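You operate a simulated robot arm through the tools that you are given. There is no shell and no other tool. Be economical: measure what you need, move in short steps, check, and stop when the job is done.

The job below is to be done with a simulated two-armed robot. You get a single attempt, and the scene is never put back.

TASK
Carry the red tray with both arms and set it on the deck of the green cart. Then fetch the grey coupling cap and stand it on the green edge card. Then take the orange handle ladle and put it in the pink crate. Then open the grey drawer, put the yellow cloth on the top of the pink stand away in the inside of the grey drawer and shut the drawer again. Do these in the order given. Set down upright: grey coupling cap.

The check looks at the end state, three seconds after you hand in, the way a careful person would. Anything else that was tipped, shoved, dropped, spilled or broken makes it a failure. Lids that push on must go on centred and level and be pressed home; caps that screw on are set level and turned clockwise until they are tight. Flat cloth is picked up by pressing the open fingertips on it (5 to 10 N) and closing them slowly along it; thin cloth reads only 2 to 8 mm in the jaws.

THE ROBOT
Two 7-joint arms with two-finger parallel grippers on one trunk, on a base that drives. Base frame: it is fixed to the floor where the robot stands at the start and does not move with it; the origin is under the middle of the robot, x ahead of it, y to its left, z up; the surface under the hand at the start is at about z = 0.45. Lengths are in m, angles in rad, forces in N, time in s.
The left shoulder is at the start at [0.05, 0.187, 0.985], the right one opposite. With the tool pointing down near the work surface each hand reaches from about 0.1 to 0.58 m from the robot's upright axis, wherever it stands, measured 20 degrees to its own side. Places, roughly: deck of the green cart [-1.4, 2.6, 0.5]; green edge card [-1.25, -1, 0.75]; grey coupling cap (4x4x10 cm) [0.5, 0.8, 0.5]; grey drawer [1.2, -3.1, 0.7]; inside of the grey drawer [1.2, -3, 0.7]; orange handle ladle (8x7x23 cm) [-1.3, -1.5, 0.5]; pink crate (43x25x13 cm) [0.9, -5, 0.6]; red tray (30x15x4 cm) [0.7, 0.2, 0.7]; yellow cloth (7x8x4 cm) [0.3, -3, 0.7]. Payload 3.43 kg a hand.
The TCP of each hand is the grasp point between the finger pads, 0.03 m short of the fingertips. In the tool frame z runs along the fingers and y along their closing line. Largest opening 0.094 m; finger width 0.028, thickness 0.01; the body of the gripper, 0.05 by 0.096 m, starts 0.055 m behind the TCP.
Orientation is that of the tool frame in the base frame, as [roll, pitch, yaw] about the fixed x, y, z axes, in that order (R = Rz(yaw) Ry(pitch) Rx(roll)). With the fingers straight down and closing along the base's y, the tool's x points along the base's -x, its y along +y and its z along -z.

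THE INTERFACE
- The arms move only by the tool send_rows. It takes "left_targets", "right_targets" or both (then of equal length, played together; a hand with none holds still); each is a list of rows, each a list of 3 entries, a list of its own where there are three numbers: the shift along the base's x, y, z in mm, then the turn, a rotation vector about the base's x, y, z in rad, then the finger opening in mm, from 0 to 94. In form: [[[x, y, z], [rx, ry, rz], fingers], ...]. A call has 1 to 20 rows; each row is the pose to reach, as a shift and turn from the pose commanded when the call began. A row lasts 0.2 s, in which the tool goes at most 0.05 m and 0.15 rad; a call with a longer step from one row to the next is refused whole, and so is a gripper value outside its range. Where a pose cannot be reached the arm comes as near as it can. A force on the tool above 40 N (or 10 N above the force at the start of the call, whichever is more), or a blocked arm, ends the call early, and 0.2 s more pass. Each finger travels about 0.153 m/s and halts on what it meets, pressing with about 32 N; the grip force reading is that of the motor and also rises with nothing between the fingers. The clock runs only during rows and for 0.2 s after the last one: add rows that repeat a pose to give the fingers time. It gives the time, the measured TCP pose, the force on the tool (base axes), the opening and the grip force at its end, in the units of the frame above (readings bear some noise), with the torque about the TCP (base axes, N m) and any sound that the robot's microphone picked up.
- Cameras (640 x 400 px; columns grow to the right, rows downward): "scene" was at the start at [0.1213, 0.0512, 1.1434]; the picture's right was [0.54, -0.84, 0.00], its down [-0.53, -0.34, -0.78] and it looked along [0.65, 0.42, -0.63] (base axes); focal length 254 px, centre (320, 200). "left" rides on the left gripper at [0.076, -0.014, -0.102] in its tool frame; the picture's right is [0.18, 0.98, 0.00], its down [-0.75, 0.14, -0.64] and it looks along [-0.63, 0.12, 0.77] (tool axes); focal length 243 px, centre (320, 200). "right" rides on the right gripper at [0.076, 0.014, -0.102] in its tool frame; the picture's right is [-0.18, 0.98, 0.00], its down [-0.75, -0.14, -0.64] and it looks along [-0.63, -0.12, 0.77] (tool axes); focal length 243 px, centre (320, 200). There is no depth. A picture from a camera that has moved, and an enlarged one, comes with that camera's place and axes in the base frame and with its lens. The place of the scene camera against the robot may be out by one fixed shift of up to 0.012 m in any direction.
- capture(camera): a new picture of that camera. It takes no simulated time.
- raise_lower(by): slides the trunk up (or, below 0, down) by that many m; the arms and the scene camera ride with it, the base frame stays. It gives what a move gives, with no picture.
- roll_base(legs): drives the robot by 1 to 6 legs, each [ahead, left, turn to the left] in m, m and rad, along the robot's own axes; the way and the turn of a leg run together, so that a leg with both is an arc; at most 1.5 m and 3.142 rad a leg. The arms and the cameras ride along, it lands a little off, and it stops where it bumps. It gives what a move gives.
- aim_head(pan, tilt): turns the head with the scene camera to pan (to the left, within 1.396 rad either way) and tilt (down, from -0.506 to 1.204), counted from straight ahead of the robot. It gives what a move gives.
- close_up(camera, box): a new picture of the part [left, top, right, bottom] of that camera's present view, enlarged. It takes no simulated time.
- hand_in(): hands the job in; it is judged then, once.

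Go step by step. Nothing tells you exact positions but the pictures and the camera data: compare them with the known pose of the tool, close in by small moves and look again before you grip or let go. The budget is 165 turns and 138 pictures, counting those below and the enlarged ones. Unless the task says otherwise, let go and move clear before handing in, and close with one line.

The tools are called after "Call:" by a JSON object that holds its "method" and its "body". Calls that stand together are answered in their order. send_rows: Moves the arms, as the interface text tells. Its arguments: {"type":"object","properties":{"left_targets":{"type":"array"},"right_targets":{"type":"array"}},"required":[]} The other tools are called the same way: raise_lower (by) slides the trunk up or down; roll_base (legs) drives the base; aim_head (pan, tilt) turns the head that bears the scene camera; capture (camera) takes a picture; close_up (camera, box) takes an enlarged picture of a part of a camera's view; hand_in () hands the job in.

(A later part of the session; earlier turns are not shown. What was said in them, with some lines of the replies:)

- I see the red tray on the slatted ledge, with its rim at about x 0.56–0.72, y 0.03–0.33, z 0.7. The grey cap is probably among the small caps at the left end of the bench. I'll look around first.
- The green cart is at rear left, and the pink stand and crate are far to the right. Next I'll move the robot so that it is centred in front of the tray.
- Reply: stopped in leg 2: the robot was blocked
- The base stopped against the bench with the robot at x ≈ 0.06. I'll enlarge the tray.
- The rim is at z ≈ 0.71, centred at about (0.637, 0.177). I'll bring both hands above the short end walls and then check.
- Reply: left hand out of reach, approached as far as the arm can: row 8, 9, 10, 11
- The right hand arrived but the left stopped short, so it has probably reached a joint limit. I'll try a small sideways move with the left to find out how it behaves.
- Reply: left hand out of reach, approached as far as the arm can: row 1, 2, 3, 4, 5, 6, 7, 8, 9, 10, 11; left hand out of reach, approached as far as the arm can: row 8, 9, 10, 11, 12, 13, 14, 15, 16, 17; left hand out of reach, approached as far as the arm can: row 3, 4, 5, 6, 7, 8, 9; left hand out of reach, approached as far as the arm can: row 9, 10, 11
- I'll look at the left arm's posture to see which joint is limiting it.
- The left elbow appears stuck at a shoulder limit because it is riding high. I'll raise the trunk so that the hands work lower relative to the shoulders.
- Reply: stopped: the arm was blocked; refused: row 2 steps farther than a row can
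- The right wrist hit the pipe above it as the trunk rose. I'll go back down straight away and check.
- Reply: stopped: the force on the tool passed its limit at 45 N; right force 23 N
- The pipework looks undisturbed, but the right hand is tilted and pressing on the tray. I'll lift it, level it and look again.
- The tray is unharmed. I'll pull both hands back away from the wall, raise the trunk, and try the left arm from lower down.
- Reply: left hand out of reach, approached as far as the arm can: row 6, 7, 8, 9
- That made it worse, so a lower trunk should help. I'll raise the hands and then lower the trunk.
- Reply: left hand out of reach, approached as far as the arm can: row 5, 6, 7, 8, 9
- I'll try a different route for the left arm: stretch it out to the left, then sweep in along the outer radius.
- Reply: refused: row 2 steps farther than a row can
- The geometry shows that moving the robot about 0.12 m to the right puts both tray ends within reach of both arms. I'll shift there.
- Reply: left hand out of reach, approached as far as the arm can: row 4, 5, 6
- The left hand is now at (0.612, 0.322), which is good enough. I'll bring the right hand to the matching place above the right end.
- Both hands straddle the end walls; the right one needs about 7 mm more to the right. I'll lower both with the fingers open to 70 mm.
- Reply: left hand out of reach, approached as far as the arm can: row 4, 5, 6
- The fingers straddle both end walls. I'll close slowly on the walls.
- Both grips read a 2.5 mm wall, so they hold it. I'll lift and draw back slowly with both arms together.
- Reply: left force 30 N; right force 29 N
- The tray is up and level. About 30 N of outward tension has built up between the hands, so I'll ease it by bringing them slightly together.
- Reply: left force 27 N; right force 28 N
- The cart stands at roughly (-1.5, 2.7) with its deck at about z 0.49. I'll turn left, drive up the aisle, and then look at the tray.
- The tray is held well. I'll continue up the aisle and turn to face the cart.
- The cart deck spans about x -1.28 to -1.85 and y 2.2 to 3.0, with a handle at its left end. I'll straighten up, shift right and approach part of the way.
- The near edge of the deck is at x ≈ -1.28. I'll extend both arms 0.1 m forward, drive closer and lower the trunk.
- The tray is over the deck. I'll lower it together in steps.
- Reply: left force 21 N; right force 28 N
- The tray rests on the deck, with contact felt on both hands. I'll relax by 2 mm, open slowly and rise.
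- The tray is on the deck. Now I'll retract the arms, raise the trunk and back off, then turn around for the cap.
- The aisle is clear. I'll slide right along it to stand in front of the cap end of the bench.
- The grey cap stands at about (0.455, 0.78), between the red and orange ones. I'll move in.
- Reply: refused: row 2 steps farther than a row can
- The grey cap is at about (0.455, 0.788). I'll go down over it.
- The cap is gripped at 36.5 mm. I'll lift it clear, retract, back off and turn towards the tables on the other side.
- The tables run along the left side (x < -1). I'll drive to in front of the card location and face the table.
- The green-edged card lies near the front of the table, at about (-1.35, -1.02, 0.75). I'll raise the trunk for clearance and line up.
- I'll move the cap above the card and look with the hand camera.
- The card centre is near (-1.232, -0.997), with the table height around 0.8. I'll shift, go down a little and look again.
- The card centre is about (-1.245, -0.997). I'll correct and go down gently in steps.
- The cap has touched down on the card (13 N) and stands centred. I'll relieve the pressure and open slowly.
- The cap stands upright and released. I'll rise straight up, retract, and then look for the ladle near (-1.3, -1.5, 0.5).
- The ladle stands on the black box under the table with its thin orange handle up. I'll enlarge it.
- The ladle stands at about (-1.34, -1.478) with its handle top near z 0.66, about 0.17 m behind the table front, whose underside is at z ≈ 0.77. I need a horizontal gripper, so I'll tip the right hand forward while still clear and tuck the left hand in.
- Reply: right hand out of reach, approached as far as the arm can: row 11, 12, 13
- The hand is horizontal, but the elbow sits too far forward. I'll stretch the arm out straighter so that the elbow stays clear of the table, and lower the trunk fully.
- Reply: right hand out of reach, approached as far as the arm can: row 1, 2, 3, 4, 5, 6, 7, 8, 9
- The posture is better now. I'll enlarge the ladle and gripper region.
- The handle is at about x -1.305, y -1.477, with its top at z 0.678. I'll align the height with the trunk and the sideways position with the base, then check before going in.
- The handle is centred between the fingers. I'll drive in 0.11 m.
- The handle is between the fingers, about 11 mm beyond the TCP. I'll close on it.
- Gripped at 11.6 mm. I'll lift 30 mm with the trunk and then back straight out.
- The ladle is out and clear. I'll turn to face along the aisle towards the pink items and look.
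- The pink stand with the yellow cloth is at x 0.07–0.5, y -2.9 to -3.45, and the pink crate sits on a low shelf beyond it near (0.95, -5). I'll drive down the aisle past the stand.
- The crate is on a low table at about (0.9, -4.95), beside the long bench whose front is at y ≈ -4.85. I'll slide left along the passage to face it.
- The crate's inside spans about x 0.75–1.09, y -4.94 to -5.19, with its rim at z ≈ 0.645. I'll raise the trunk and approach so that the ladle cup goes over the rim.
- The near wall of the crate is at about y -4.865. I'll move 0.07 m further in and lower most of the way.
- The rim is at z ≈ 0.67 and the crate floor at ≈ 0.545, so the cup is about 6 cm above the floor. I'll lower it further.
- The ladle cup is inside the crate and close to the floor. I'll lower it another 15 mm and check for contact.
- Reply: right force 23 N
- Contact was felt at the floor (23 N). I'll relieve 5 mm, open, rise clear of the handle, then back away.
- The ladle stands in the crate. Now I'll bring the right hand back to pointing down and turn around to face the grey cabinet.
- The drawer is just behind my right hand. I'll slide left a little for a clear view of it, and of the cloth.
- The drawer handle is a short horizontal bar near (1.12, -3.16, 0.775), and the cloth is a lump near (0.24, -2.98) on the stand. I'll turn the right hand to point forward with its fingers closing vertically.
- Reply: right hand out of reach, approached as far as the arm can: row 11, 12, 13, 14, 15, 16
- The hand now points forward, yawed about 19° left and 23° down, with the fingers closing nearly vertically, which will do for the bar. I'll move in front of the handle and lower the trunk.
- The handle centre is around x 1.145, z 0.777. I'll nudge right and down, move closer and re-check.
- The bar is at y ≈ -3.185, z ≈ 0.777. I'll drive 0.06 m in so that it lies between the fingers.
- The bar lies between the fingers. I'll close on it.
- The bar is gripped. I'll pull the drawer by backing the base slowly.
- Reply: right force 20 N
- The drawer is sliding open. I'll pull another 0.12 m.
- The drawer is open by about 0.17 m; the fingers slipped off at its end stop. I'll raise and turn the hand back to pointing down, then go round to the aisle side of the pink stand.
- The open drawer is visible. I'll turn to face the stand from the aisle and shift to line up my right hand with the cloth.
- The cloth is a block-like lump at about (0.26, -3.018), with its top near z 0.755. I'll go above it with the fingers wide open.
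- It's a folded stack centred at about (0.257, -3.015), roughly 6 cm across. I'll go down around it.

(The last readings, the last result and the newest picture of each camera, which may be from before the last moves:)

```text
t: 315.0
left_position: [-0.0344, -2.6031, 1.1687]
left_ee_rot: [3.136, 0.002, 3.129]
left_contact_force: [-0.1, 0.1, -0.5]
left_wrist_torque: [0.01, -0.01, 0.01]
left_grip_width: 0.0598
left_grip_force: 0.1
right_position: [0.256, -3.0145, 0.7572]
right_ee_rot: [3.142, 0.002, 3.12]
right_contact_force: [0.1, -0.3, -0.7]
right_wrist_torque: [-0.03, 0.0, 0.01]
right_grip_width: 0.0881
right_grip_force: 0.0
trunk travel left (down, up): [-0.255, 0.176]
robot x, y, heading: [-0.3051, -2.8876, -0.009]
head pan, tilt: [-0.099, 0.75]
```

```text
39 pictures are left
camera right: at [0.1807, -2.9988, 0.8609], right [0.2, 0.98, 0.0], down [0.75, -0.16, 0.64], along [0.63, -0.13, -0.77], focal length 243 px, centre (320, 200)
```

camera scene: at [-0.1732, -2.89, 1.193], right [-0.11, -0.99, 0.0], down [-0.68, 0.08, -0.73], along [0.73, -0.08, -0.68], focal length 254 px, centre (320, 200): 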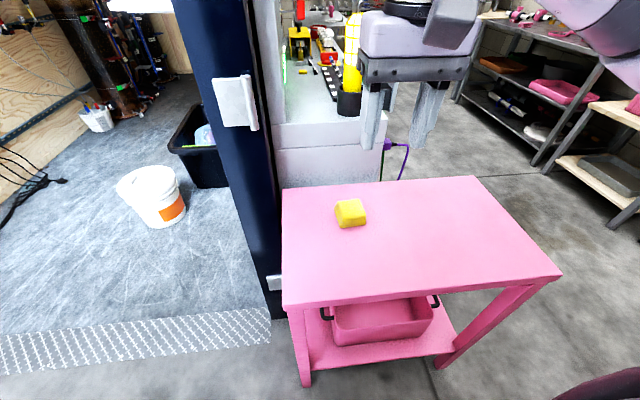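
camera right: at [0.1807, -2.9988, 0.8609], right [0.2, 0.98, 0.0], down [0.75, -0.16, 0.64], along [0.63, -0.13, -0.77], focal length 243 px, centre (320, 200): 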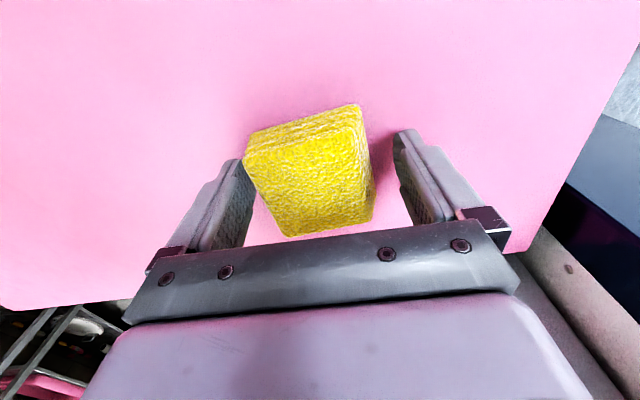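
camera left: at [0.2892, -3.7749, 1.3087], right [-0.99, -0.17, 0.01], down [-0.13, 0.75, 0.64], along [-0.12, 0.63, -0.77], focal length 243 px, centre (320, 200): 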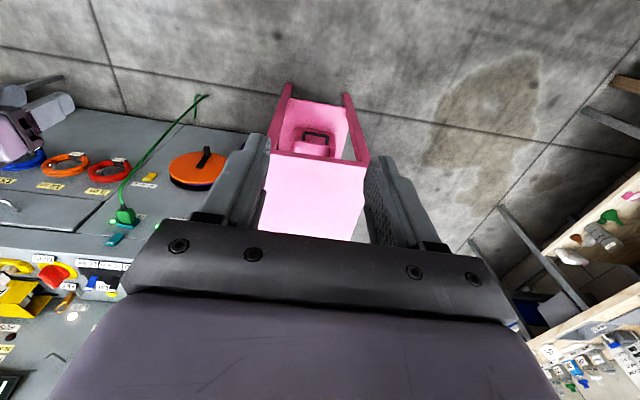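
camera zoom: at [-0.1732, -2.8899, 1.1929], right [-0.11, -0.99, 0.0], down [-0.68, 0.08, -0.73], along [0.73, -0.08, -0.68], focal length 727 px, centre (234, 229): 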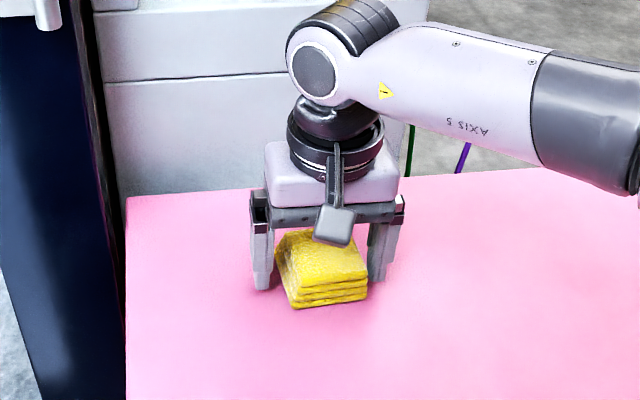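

The stack is between the fingers, so I'll close slowly.

Call:
{"method": "send_rows", "body": {"right_targets": [[[-4, 0, -4], [0, 0, 0], 78], [[-4, 0, -4], [0, 0, 0], 68], [[-4, 0, -4], [0, 0, 0], 58], [[-4, 0, -4], [0, 0, 0], 48], [[-4, 0, -4], [0, 0, 0], 38], [[-4, 0, -4], [0, 0, 0], 28], [[-4, 0, -4], [0, 0, 0], 18], [[-4, 0, -4], [0, 0, 0], 8], [[-4, 0, -4], [0, 0, 0], 0], [[-4, 0, -4], [0, 0, 0], 0]]}}

Call:
{"method": "capture", "body": {"camera": "right"}}

```text
t: 317.2
left_position: [-0.0354, -2.6037, 1.169]
left_ee_rot: [3.134, 0.001, 3.128]
left_contact_force: [0.8, -0.1, -1.3]
left_wrist_torque: [0.03, -0.03, -0.02]
left_grip_width: 0.0602
left_grip_force: 0.0
right_position: [0.2528, -3.014, 0.7549]
right_ee_rot: [-3.14, 0.002, 3.118]
right_contact_force: [0.1, -0.5, 0.6]
right_wrist_torque: [-0.02, 0.04, 0.02]
right_grip_width: 0.0667
right_grip_force: 31.8
trunk travel left (down, up): [-0.255, 0.176]
robot x, y, heading: [-0.3047, -2.8878, -0.011]
head pan, tilt: [-0.099, 0.75]
```

```text
38 pictures are left
camera right: at [0.1773, -2.9984, 0.8583], right [0.2, 0.98, 0.0], down [0.75, -0.16, 0.64], along [0.63, -0.13, -0.77], focal length 243 px, centre (320, 200)
```

right: 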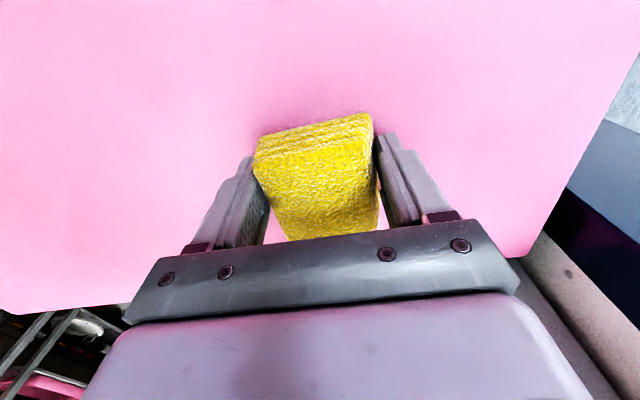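

The cloth is held at 67 mm. I'll lift it and retract, then go back round to the drawer.

Call:
{"method": "send_rows", "body": {"right_targets": [[[0, 0, 20], [0, 0, 0], 0], [[0, 0, 60], [0, 0, 0], 0], [[0, 0, 105], [0, 0, 0], 0], [[-15, 0, 145], [0, 0, 0], 0], [[-40, 0, 185], [0, 0, 0], 0], [[-70, 0, 220], [0, 0, 0], 0], [[-100, 0, 255], [0, 0, 0], 0], [[-130, 0, 285], [0, 0, 0], 0], [[-150, 0, 300], [0, 0, 0], 0]]}}

Call:
{"method": "roll_base", "body": {"legs": [[0, -0.35, 0], [0, 0, 1.58], [-0.78, 0, 0], [0, -0.7, 0], [0, -0.66, 0]]}}

Call:
{"method": "aim_head", "body": {"pan": -0.1, "tilt": 0.75}}

Call:
{"method": "capture", "body": {"camera": "scene"}}

```text
t: 319.2
left_position: [-0.0347, -2.6024, 1.1693]
left_ee_rot: [3.133, 0.001, 3.13]
left_contact_force: [-0.2, -0.4, -0.5]
left_wrist_torque: [-0.03, -0.02, 0.0]
left_grip_width: 0.0599
left_grip_force: 0.1
right_position: [0.1041, -3.0131, 1.0569]
right_ee_rot: [3.14, 0.002, 3.12]
right_contact_force: [1.1, -0.9, -0.6]
right_wrist_torque: [0.0, 0.03, -0.02]
right_grip_width: 0.0661
right_grip_force: 31.9
trunk travel left (down, up): [-0.255, 0.176]
robot x, y, heading: [-0.304, -2.8775, -0.014]
head pan, tilt: [-0.099, 0.75]
```

```text
t: 342.3
left_position: [0.7271, -3.7171, 1.1692]
left_ee_rot: [3.135, 0.002, -1.512]
left_contact_force: [0.0, 0.9, -0.1]
left_wrist_torque: [0.05, -0.04, -0.01]
left_grip_width: 0.06
left_grip_force: 0.0
right_position: [1.1279, -3.5502, 1.0568]
right_ee_rot: [-3.141, 0.002, -1.524]
right_contact_force: [0.2, -0.4, -0.4]
right_wrist_torque: [-0.02, 0.05, 0.03]
right_grip_width: 0.0656
right_grip_force: 31.8
trunk travel left (down, up): [-0.255, 0.176]
robot x, y, heading: [1.0261, -3.9714, 1.625]
head pan, tilt: [-0.099, 0.75]
```

```text
t: 342.9
left_position: [0.7281, -3.7179, 1.168]
left_ee_rot: [3.135, 0.001, -1.514]
left_contact_force: [0.5, -1.4, -1.0]
left_wrist_torque: [0.01, 0.03, -0.02]
left_grip_width: 0.0598
left_grip_force: 0.0
right_position: [1.129, -3.55, 1.0572]
right_ee_rot: [3.14, 0.002, -1.523]
right_contact_force: [-0.7, 0.8, -1.3]
right_wrist_torque: [-0.01, 0.0, 0.02]
right_grip_width: 0.0653
right_grip_force: 32.4
trunk travel left (down, up): [-0.255, 0.176]
robot x, y, heading: [1.0276, -3.9678, 1.63]
head pan, tilt: [-0.099, 0.75]
```

```text
37 pictures are left
camera scene: at [1.0185, -3.8214, 1.1929], right [1.0, -0.04, 0.0], down [-0.03, -0.68, -0.73], along [0.03, 0.73, -0.68], focal length 254 px, centre (320, 200)
```

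scene: 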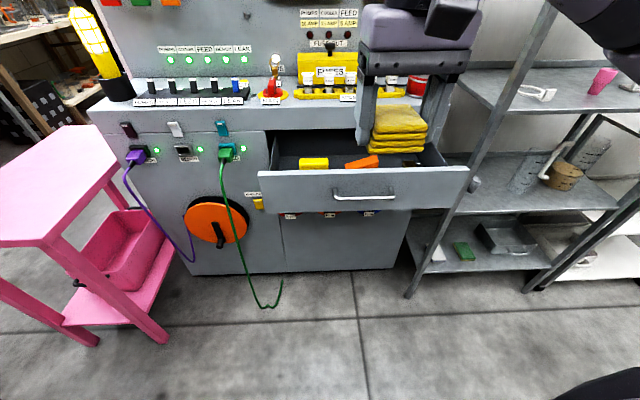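

The drawer's right part is empty (x ≈ 1.25–1.35). I'll straighten up, move in and hold the cloth above that spot.

Call:
{"method": "roll_base", "body": {"legs": [[0, -0.05, -0.058], [0.19, 0, 0]]}}

Call:
{"method": "send_rows", "body": {"right_targets": [[[20, 20, -15], [0, 0, 0], 0], [[40, 45, -30], [0, 0, 0], 0], [[55, 70, -50], [0, 0, 0], 0], [[65, 95, -75], [0, 0, 0], 0], [[70, 115, -100], [0, 0, 0], 0], [[72, 120, -120], [0, 0, 0], 0], [[72, 120, -120], [0, 0, 0], 0]]}}

Call:
{"method": "capture", "body": {"camera": "scene"}}

Call:
{"method": "capture", "body": {"camera": "right"}}

```text
t: 345.2
left_position: [0.7933, -3.5083, 1.1701]
left_ee_rot: [3.135, 0.001, -1.569]
left_contact_force: [-0.6, 0.0, 0.2]
left_wrist_torque: [0.05, 0.0, 0.01]
left_grip_width: 0.0597
left_grip_force: 0.1
right_position: [1.2015, -3.3631, 1.0567]
right_ee_rot: [-3.141, 0.002, -1.578]
right_contact_force: [0.2, -0.1, -1.2]
right_wrist_torque: [0.02, -0.02, -0.02]
right_grip_width: 0.0656
right_grip_force: 32.0
trunk travel left (down, up): [-0.255, 0.176]
robot x, y, heading: [1.0793, -3.7738, 1.574]
head pan, tilt: [-0.099, 0.75]
```

```text
t: 346.8
left_position: [0.7928, -3.5084, 1.1681]
left_ee_rot: [3.134, 0.003, -1.568]
left_contact_force: [-0.5, 0.1, 0.2]
left_wrist_torque: [0.04, -0.02, -0.02]
left_grip_width: 0.0598
left_grip_force: 0.1
right_position: [1.2744, -3.2418, 0.9349]
right_ee_rot: [3.141, 0.001, -1.579]
right_contact_force: [0.3, -0.8, 0.2]
right_wrist_torque: [-0.01, 0.0, 0.0]
right_grip_width: 0.0655
right_grip_force: 32.0
trunk travel left (down, up): [-0.255, 0.176]
robot x, y, heading: [1.0817, -3.7773, 1.569]
head pan, tilt: [-0.099, 0.75]
```

```text
36 pictures are left
camera scene: at [1.0773, -3.6292, 1.1929], right [1.0, -0.1, 0.0], down [-0.07, -0.68, -0.73], along [0.07, 0.73, -0.68], focal length 254 px, centre (320, 200)
```

scene: 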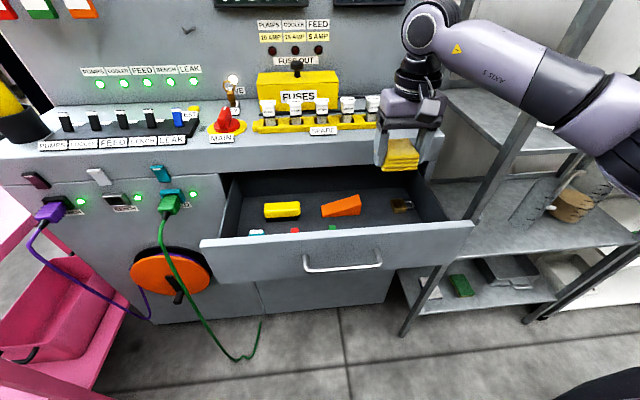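

```text
35 pictures are left
camera right: at [1.2595, -3.3189, 1.0395], right [-0.98, 0.19, 0.0], down [0.15, 0.75, 0.64], along [0.12, 0.63, -0.77], focal length 243 px, centre (320, 200)
```

right: 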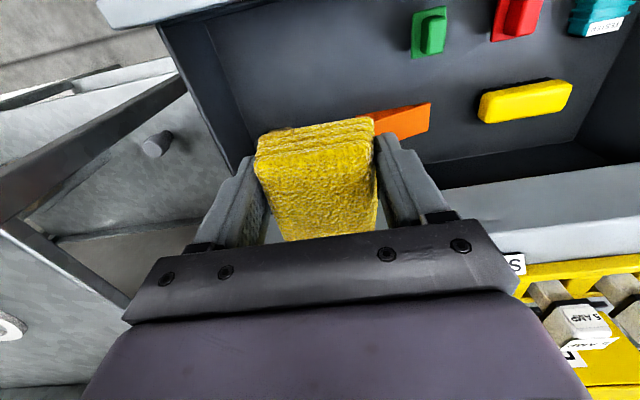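

The right part of the drawer is free at about (1.27, -3.26), clear of the other items. I'll shift slightly forward and lower the cloth.

Call:
{"method": "send_rows", "body": {"right_targets": [[[-2, -10, -15], [0, 0, 0], 0], [[-4, -20, -40], [0, 0, 0], 0], [[-4, -20, -70], [0, 0, 0], 0], [[-4, -20, -95], [0, 0, 0], 0], [[-4, -20, -115], [0, 0, 0], 0], [[-4, -20, -125], [0, 0, 0], 0], [[-4, -20, -125], [0, 0, 0], 0]]}}

Call:
{"method": "close_up", "body": {"camera": "scene", "box": [280, 100, 480, 280]}}

Call:
{"method": "capture", "body": {"camera": "right"}}

```text
t: 348.4
left_position: [0.794, -3.508, 1.1697]
left_ee_rot: [3.133, 0.002, -1.569]
left_contact_force: [-0.6, 1.3, 0.8]
left_wrist_torque: [0.0, -0.02, -0.04]
left_grip_width: 0.06
left_grip_force: 0.0
right_position: [1.2702, -3.2658, 0.8099]
right_ee_rot: [3.141, 0.003, -1.577]
right_contact_force: [-0.2, -0.2, 0.0]
right_wrist_torque: [0.0, 0.01, -0.01]
right_grip_width: 0.0658
right_grip_force: 32.6
trunk travel left (down, up): [-0.255, 0.176]
robot x, y, heading: [1.078, -3.776, 1.571]
head pan, tilt: [-0.099, 0.75]
```

```text
2.22 times, centred on (380, 190) of scene
camera zoom: at [1.0773, -3.6292, 1.1929], right [1.0, -0.1, 0.0], down [-0.07, -0.68, -0.73], along [0.07, 0.73, -0.68], focal length 565 px, centre (187, 222)
```

zoom: 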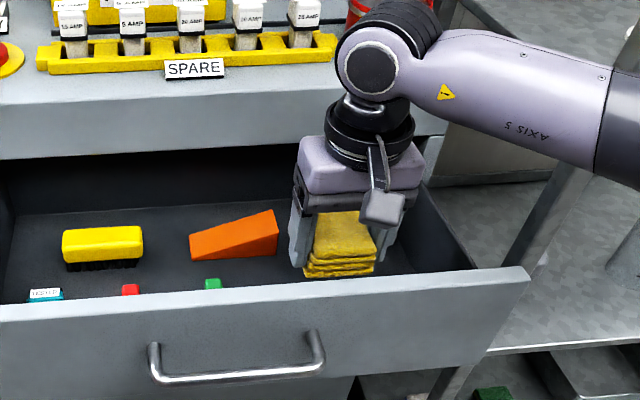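

```text
33 pictures are left
camera right: at [1.2551, -3.3408, 0.9141], right [-0.98, 0.19, 0.0], down [0.15, 0.75, 0.64], along [0.12, 0.63, -0.77], focal length 243 px, centre (320, 200)
```

right: 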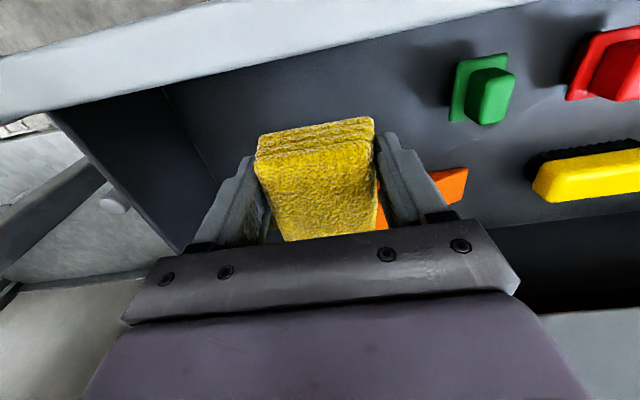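

Call:
{"method": "send_rows", "body": {"right_targets": [[[0, 0, -10], [0, 0, 0], 0], [[0, 0, -18], [0, 0, 0], 0], [[0, 0, -24], [0, 0, 0], 0], [[0, 0, -29], [0, 0, 0], 0], [[0, 0, -33], [0, 0, 0], 0], [[0, 0, -33], [0, 0, 0], 0]]}}

Call:
{"method": "close_up", "body": {"camera": "scene", "box": [280, 100, 480, 280]}}

```text
t: 349.8
left_position: [0.7922, -3.5084, 1.169]
left_ee_rot: [3.135, 0.001, -1.569]
left_contact_force: [0.3, -0.8, 0.2]
left_wrist_torque: [0.02, 0.0, 0.01]
left_grip_width: 0.06
left_grip_force: 0.1
right_position: [1.2708, -3.2637, 0.7792]
right_ee_rot: [3.142, 0.002, -1.578]
right_contact_force: [0.1, 0.1, -0.3]
right_wrist_torque: [0.02, 0.0, 0.0]
right_grip_width: 0.0654
right_grip_force: 31.9
trunk travel left (down, up): [-0.255, 0.176]
robot x, y, heading: [1.0783, -3.7729, 1.572]
head pan, tilt: [-0.099, 0.75]
```

```text
2.22 times, centred on (380, 190) of scene
camera zoom: at [1.0773, -3.6292, 1.1929], right [1.0, -0.1, 0.0], down [-0.07, -0.68, -0.73], along [0.07, 0.73, -0.68], focal length 565 px, centre (187, 222)
```

zoom: 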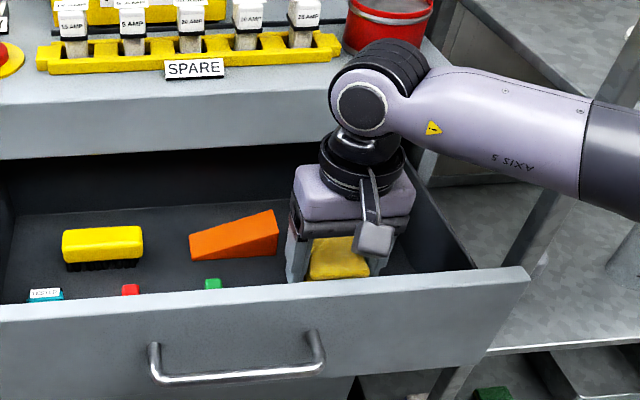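

Call:
{"method": "send_rows", "body": {"right_targets": [[[0, 0, -5], [0, 0, 0], 0], [[0, 0, -9], [0, 0, 0], 0], [[0, 0, -12], [0, 0, 0], 0], [[0, 0, -12], [0, 0, 0], 0]]}}

Call:
{"method": "capture", "body": {"camera": "left"}}

```text
t: 350.8
left_position: [0.7918, -3.5092, 1.17]
left_ee_rot: [3.135, 0.0, -1.567]
left_contact_force: [-0.9, -0.1, -0.5]
left_wrist_torque: [0.0, -0.03, 0.01]
left_grip_width: 0.0599
left_grip_force: 0.1
right_position: [1.2688, -3.2648, 0.7679]
right_ee_rot: [-3.141, 0.002, -1.577]
right_contact_force: [0.7, -0.5, -1.0]
right_wrist_torque: [-0.02, -0.02, 0.02]
right_grip_width: 0.0654
right_grip_force: 32.1
trunk travel left (down, up): [-0.255, 0.176]
robot x, y, heading: [1.0746, -3.7777, 1.569]
head pan, tilt: [-0.099, 0.75]
```

```text
31 pictures are left
camera left: at [0.8092, -3.5848, 1.2708], right [-0.98, -0.19, 0.01], down [-0.14, 0.75, 0.64], along [-0.12, 0.63, -0.77], focal length 243 px, centre (320, 200)
```

left: 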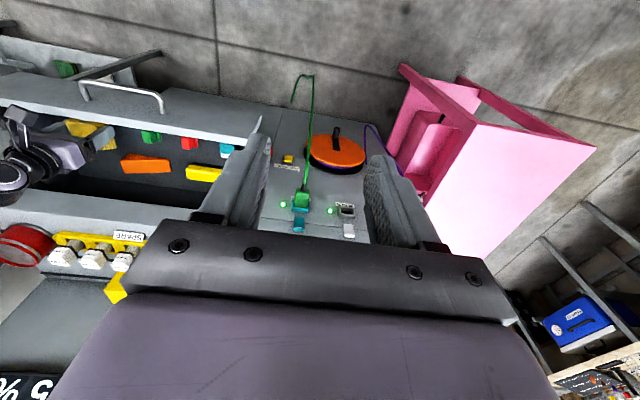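

Call:
{"method": "close_up", "body": {"camera": "left", "box": [0, 60, 200, 220]}}

```text
2.50 times, centred on (100, 140) of left
camera zoom: at [0.8092, -3.5848, 1.2708], right [-0.98, -0.19, 0.01], down [-0.14, 0.75, 0.64], along [-0.12, 0.63, -0.77], focal length 606 px, centre (870, 350)
```

zoom: 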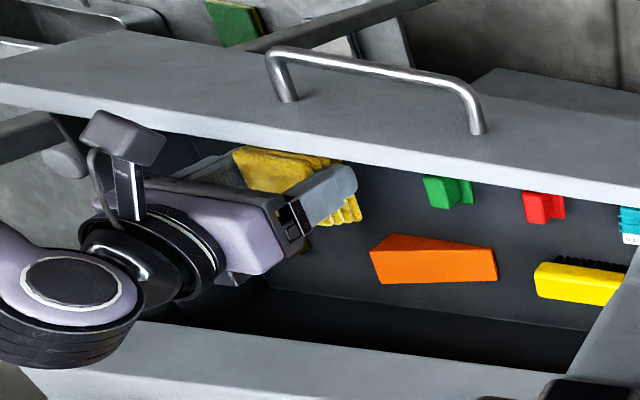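

There's still clearance to the drawer front. I'll lower further until contact.

Call:
{"method": "send_rows", "body": {"right_targets": [[[0, 0, -4], [0, 0, 0], 0], [[0, 0, -8], [0, 0, 0], 0], [[0, 0, -12], [0, 0, 0], 0], [[0, 0, -16], [0, 0, 0], 0], [[0, 0, -20], [0, 0, 0], 0], [[0, 0, -20], [0, 0, 0], 0]]}}

Call:
{"method": "close_up", "body": {"camera": "left", "box": [0, 60, 200, 220]}}

```text
t: 352.2
left_position: [0.7931, -3.5089, 1.1684]
left_ee_rot: [3.136, 0.001, -1.57]
left_contact_force: [0.6, 0.5, 1.8]
left_wrist_torque: [0.0, 0.04, 0.02]
left_grip_width: 0.06
left_grip_force: 0.0
right_position: [1.2699, -3.2642, 0.7453]
right_ee_rot: [-3.141, 0.001, -1.577]
right_contact_force: [0.0, -0.4, 0.1]
right_wrist_torque: [-0.01, 0.03, 0.0]
right_grip_width: 0.0655
right_grip_force: 31.9
trunk travel left (down, up): [-0.255, 0.176]
robot x, y, heading: [1.0769, -3.7765, 1.578]
head pan, tilt: [-0.099, 0.75]
```

```text
2.50 times, centred on (100, 140) of left
camera zoom: at [0.8092, -3.5848, 1.2708], right [-0.98, -0.19, 0.01], down [-0.14, 0.75, 0.64], along [-0.12, 0.63, -0.77], focal length 606 px, centre (870, 350)
```

zoom: 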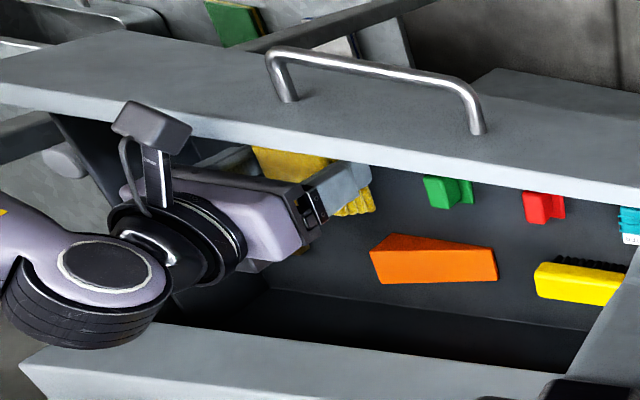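

Call:
{"method": "send_rows", "body": {"right_targets": [[[0, 0, -4], [0, 0, 0], 0], [[0, 0, -7], [0, 0, 0], 0], [[0, 0, -7], [0, 0, 0], 0], [[0, 0, -7], [0, 0, 0], 66], [[0, 0, -7], [0, 0, 0], 72], [[0, 0, -7], [0, 0, 0], 78], [[0, 0, -7], [0, 0, 0], 80], [[0, 0, 15], [0, 0, 0], 80], [[0, 0, 45], [0, 0, 0], 80], [[0, 0, 90], [0, 0, 0], 80], [[0, 0, 135], [0, 0, 0], 80], [[0, -30, 170], [0, 0, 0], 80], [[0, -60, 200], [0, 0, 0], 80]]}}

Call:
{"method": "capture", "body": {"camera": "right"}}

Call:
{"method": "close_up", "body": {"camera": "scene", "box": [190, 120, 490, 300]}}

```text
t: 355.0
left_position: [0.7918, -3.5099, 1.1688]
left_ee_rot: [3.134, 0.002, -1.57]
left_contact_force: [0.0, -0.8, 0.0]
left_wrist_torque: [-0.01, 0.02, -0.01]
left_grip_width: 0.06
left_grip_force: 0.1
right_position: [1.2698, -3.3239, 0.9475]
right_ee_rot: [-3.139, 0.002, -1.577]
right_contact_force: [0.6, -0.3, 1.1]
right_wrist_torque: [0.01, -0.02, 0.02]
right_grip_width: 0.0801
right_grip_force: 0.0
trunk travel left (down, up): [-0.255, 0.176]
robot x, y, heading: [1.0772, -3.7724, 1.571]
head pan, tilt: [-0.099, 0.75]
```

```text
28 pictures are left
camera right: at [1.2549, -3.4002, 1.052], right [-0.98, 0.19, 0.0], down [0.15, 0.75, 0.64], along [0.12, 0.63, -0.77], focal length 243 px, centre (320, 200)
```

right: 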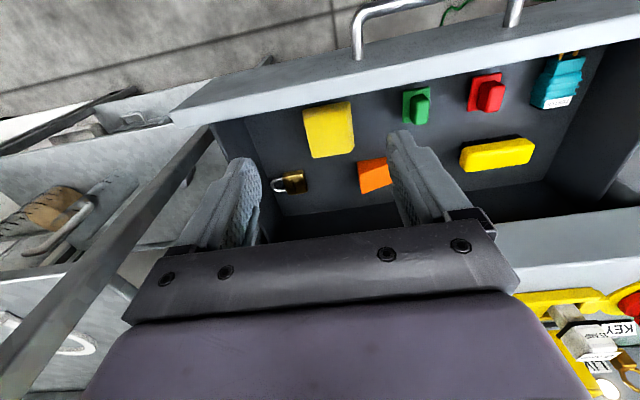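

```text
2.13 times, centred on (340, 210) of scene
camera zoom: at [1.0773, -3.6295, 1.193], right [1.0, -0.1, 0.0], down [-0.07, -0.68, -0.73], along [0.07, 0.73, -0.68], focal length 543 px, centre (277, 179)
```

zoom: 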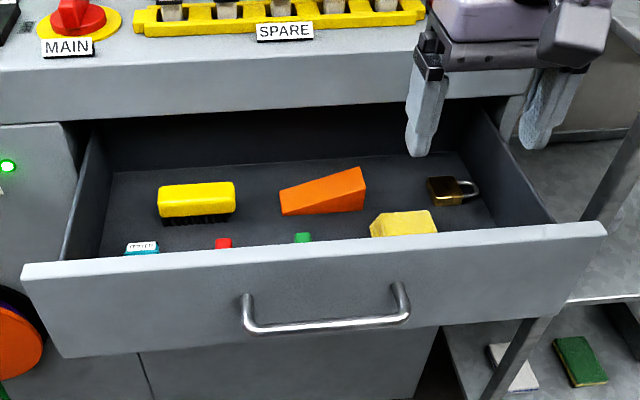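

The cloth lies flat in the drawer. Next I'll close the fingers, lower them in front of the handle bar and push the drawer shut.

Call:
{"method": "send_rows", "body": {"right_targets": [[[-20, -40, 10], [0, 0, 0], 40], [[-50, -75, 10], [0, 0, 0], 10], [[-85, -105, 0], [0, 0, 0], 0], [[-115, -110, -25], [0, 0, 0], 0], [[-120, -110, -65], [0, 0, 0], 0], [[-120, -110, -110], [0, 0, 0], 0], [[-120, -110, -150], [0, 0, 0], 0], [[-120, -110, -173], [0, 0, 0], 0], [[-120, -110, -173], [0, 0, 0], 0]]}}

Call:
{"method": "close_up", "body": {"camera": "scene", "box": [190, 120, 490, 300]}}

```text
t: 357.0
left_position: [0.7938, -3.5084, 1.1685]
left_ee_rot: [3.136, 0.001, -1.568]
left_contact_force: [-0.8, -0.1, 0.3]
left_wrist_torque: [-0.03, 0.0, 0.04]
left_grip_width: 0.0601
left_grip_force: 0.1
right_position: [1.1503, -3.4324, 0.7751]
right_ee_rot: [-3.141, 0.001, -1.579]
right_contact_force: [-0.1, -0.3, -0.3]
right_wrist_torque: [0.0, -0.01, -0.02]
right_grip_width: 0.0
right_grip_force: 32.0
trunk travel left (down, up): [-0.255, 0.176]
robot x, y, heading: [1.0788, -3.7722, 1.573]
head pan, tilt: [-0.099, 0.75]
```

```text
2.13 times, centred on (340, 210) of scene
camera zoom: at [1.0773, -3.6292, 1.1929], right [1.0, -0.1, 0.0], down [-0.07, -0.68, -0.73], along [0.07, 0.73, -0.68], focal length 543 px, centre (277, 179)
```

zoom: 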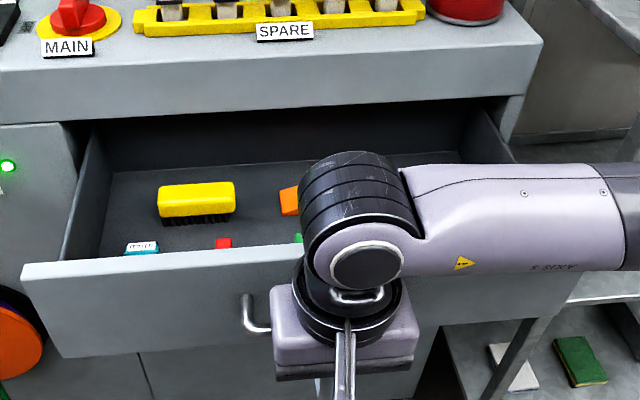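

Call:
{"method": "send_rows", "body": {"right_targets": [[[0, 20, 0], [0, 0, 0], 0], [[0, 40, 0], [0, 0, 0], 0], [[0, 60, 0], [0, 0, 0], 0], [[0, 80, 0], [0, 0, 0], 0], [[0, 100, 0], [0, 0, 0], 0], [[0, 120, 0], [0, 0, 0], 0], [[0, 140, 0], [0, 0, 0], 0], [[0, 160, 0], [0, 0, 0], 0], [[0, 180, 0], [0, 0, 0], 0], [[0, 192, 0], [0, 0, 0], 0], [[0, 192, 0], [0, 0, 0], 0]]}}

Call:
{"method": "capture", "body": {"camera": "scene"}}

```text
t: 359.4
left_position: [0.7936, -3.5084, 1.1686]
left_ee_rot: [3.134, 0.001, -1.57]
left_contact_force: [-0.7, 0.1, 0.8]
left_wrist_torque: [-0.01, 0.03, -0.01]
left_grip_width: 0.0601
left_grip_force: 0.0
right_position: [1.1478, -3.2407, 0.7754]
right_ee_rot: [-3.141, 0.001, -1.579]
right_contact_force: [-0.4, 0.1, 0.5]
right_wrist_torque: [0.0, 0.02, 0.01]
right_grip_width: 0.0001
right_grip_force: 32.3
trunk travel left (down, up): [-0.255, 0.176]
robot x, y, heading: [1.0763, -3.7753, 1.572]
head pan, tilt: [-0.099, 0.75]
```

```text
25 pictures are left
camera scene: at [1.0773, -3.6292, 1.193], right [1.0, -0.1, 0.0], down [-0.07, -0.68, -0.73], along [0.07, 0.73, -0.68], focal length 254 px, centre (320, 200)
```

scene: 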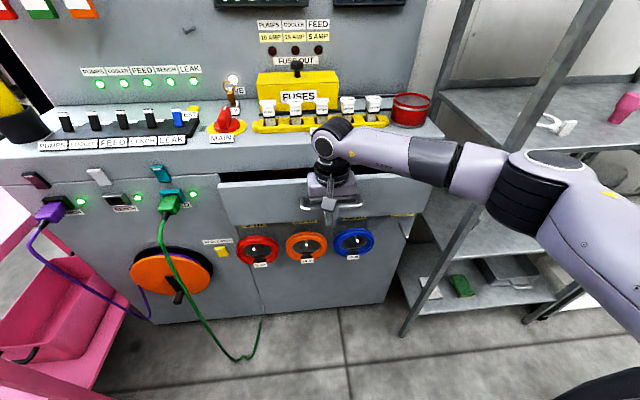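

The drawer is nearly shut. I'll push the last few centimetres gently.

Call:
{"method": "send_rows", "body": {"right_targets": [[[0, 10, 0], [0, 0, 0], 0], [[0, 18, 0], [0, 0, 0], 0], [[0, 25, 0], [0, 0, 0], 0], [[0, 31, 0], [0, 0, 0], 0], [[0, 36, 0], [0, 0, 0], 0], [[0, 41, 0], [0, 0, 0], 0], [[0, 45, 0], [0, 0, 0], 0], [[0, 45, 0], [0, 0, 0], 0]]}}

Call:
{"method": "close_up", "body": {"camera": "scene", "box": [190, 90, 460, 260]}}

```text
t: 361.2
left_position: [0.7937, -3.5098, 1.17]
left_ee_rot: [3.133, 0.003, -1.569]
left_contact_force: [0.4, -0.3, 0.1]
left_wrist_torque: [0.01, 0.0, 0.0]
left_grip_width: 0.0601
left_grip_force: 0.0
right_position: [1.1492, -3.2001, 0.773]
right_ee_rot: [-3.139, -0.003, -1.574]
right_contact_force: [2.4, -26.0, -2.8]
right_wrist_torque: [-0.01, 0.04, 0.27]
right_grip_width: 0.0
right_grip_force: 32.0
trunk travel left (down, up): [-0.255, 0.176]
robot x, y, heading: [1.0791, -3.7764, 1.573]
head pan, tilt: [-0.099, 0.75]
```

```text
2.35 times, centred on (325, 175) of scene
camera zoom: at [1.0776, -3.6312, 1.1932], right [1.0, -0.1, 0.0], down [-0.07, -0.68, -0.73], along [0.07, 0.73, -0.68], focal length 599 px, centre (308, 259)
```

zoom: 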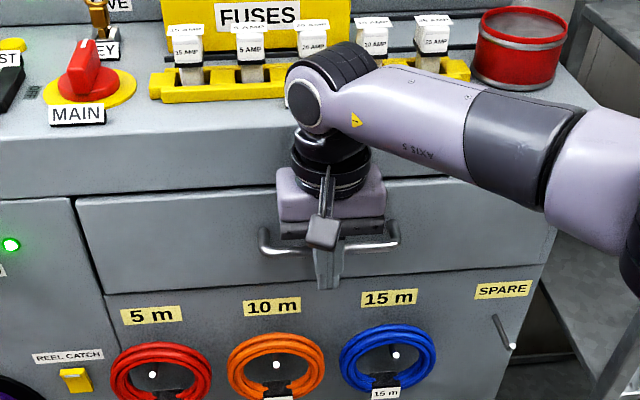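

The drawer has met its stop (26 N). I'll draw the hand straight back, rise and take a final look.

Call:
{"method": "send_rows", "body": {"right_targets": [[[0, -20, 0], [0, 0, 0], 0], [[0, -50, 0], [0, 0, 0], 0], [[0, -90, 0], [0, 0, 0], 0], [[0, -130, 0], [0, 0, 0], 0], [[0, -160, 30], [0, 0, 0], 0], [[0, -180, 70], [0, 0, 0], 20], [[0, -190, 110], [0, 0, 0], 40]]}}

Call:
{"method": "roll_base", "body": {"legs": [[-0.2, 0, 0]]}}

Call:
{"method": "capture", "body": {"camera": "scene"}}

```text
t: 362.8
left_position: [0.7936, -3.5085, 1.1696]
left_ee_rot: [3.135, 0.002, -1.57]
left_contact_force: [0.4, 1.8, 0.9]
left_wrist_torque: [0.03, 0.01, 0.01]
left_grip_width: 0.0602
left_grip_force: 0.0
right_position: [1.1524, -3.3858, 0.8857]
right_ee_rot: [-3.14, 0.002, -1.58]
right_contact_force: [0.5, 0.1, -0.6]
right_wrist_torque: [0.04, 0.0, -0.02]
right_grip_width: 0.0401
right_grip_force: 0.0
trunk travel left (down, up): [-0.255, 0.176]
robot x, y, heading: [1.0768, -3.7752, 1.575]
head pan, tilt: [-0.099, 0.75]
```

```text
t: 364.4
left_position: [0.793, -3.7118, 1.1692]
left_ee_rot: [3.134, 0.002, -1.564]
left_contact_force: [0.6, -0.6, 0.1]
left_wrist_torque: [0.02, 0.0, -0.05]
left_grip_width: 0.0598
left_grip_force: 0.2
right_position: [1.1506, -3.5875, 0.8858]
right_ee_rot: [3.141, 0.002, -1.573]
right_contact_force: [-0.2, 0.0, 0.1]
right_wrist_torque: [0.02, -0.04, -0.02]
right_grip_width: 0.0399
right_grip_force: 0.1
trunk travel left (down, up): [-0.255, 0.176]
robot x, y, heading: [1.0792, -3.9775, 1.582]
head pan, tilt: [-0.099, 0.75]
```

```text
23 pictures are left
camera scene: at [1.0774, -3.8308, 1.193], right [1.0, -0.09, 0.0], down [-0.06, -0.68, -0.73], along [0.07, 0.73, -0.68], focal length 254 px, centre (320, 200)
```

scene: 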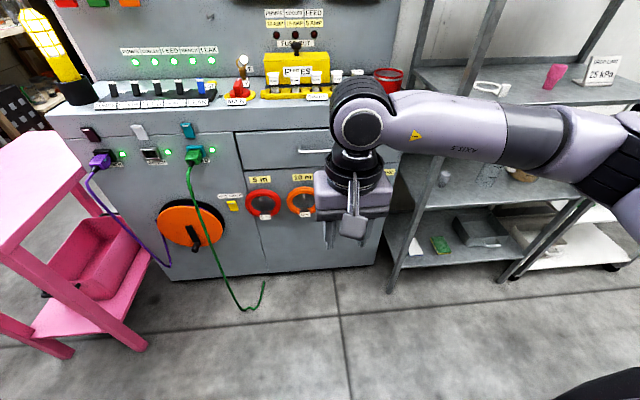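

The drawer is shut with the cloth inside, and both hands are empty and clear. All four parts are done, so I'm handing in.

Call:
{"method": "hand_in", "body": {}}

```text
The job is handed in.
```

The job is handed in: the tray is on the cart, the cap stands upright on the green card, the ladle is in the pink crate, and the cloth is shut in the drawer. Early on, raising the trunk jammed the right arm and tilted the hand, which then pressed on the tray as I came back down; nothing looked moved or damaged in the pictures afterwards.
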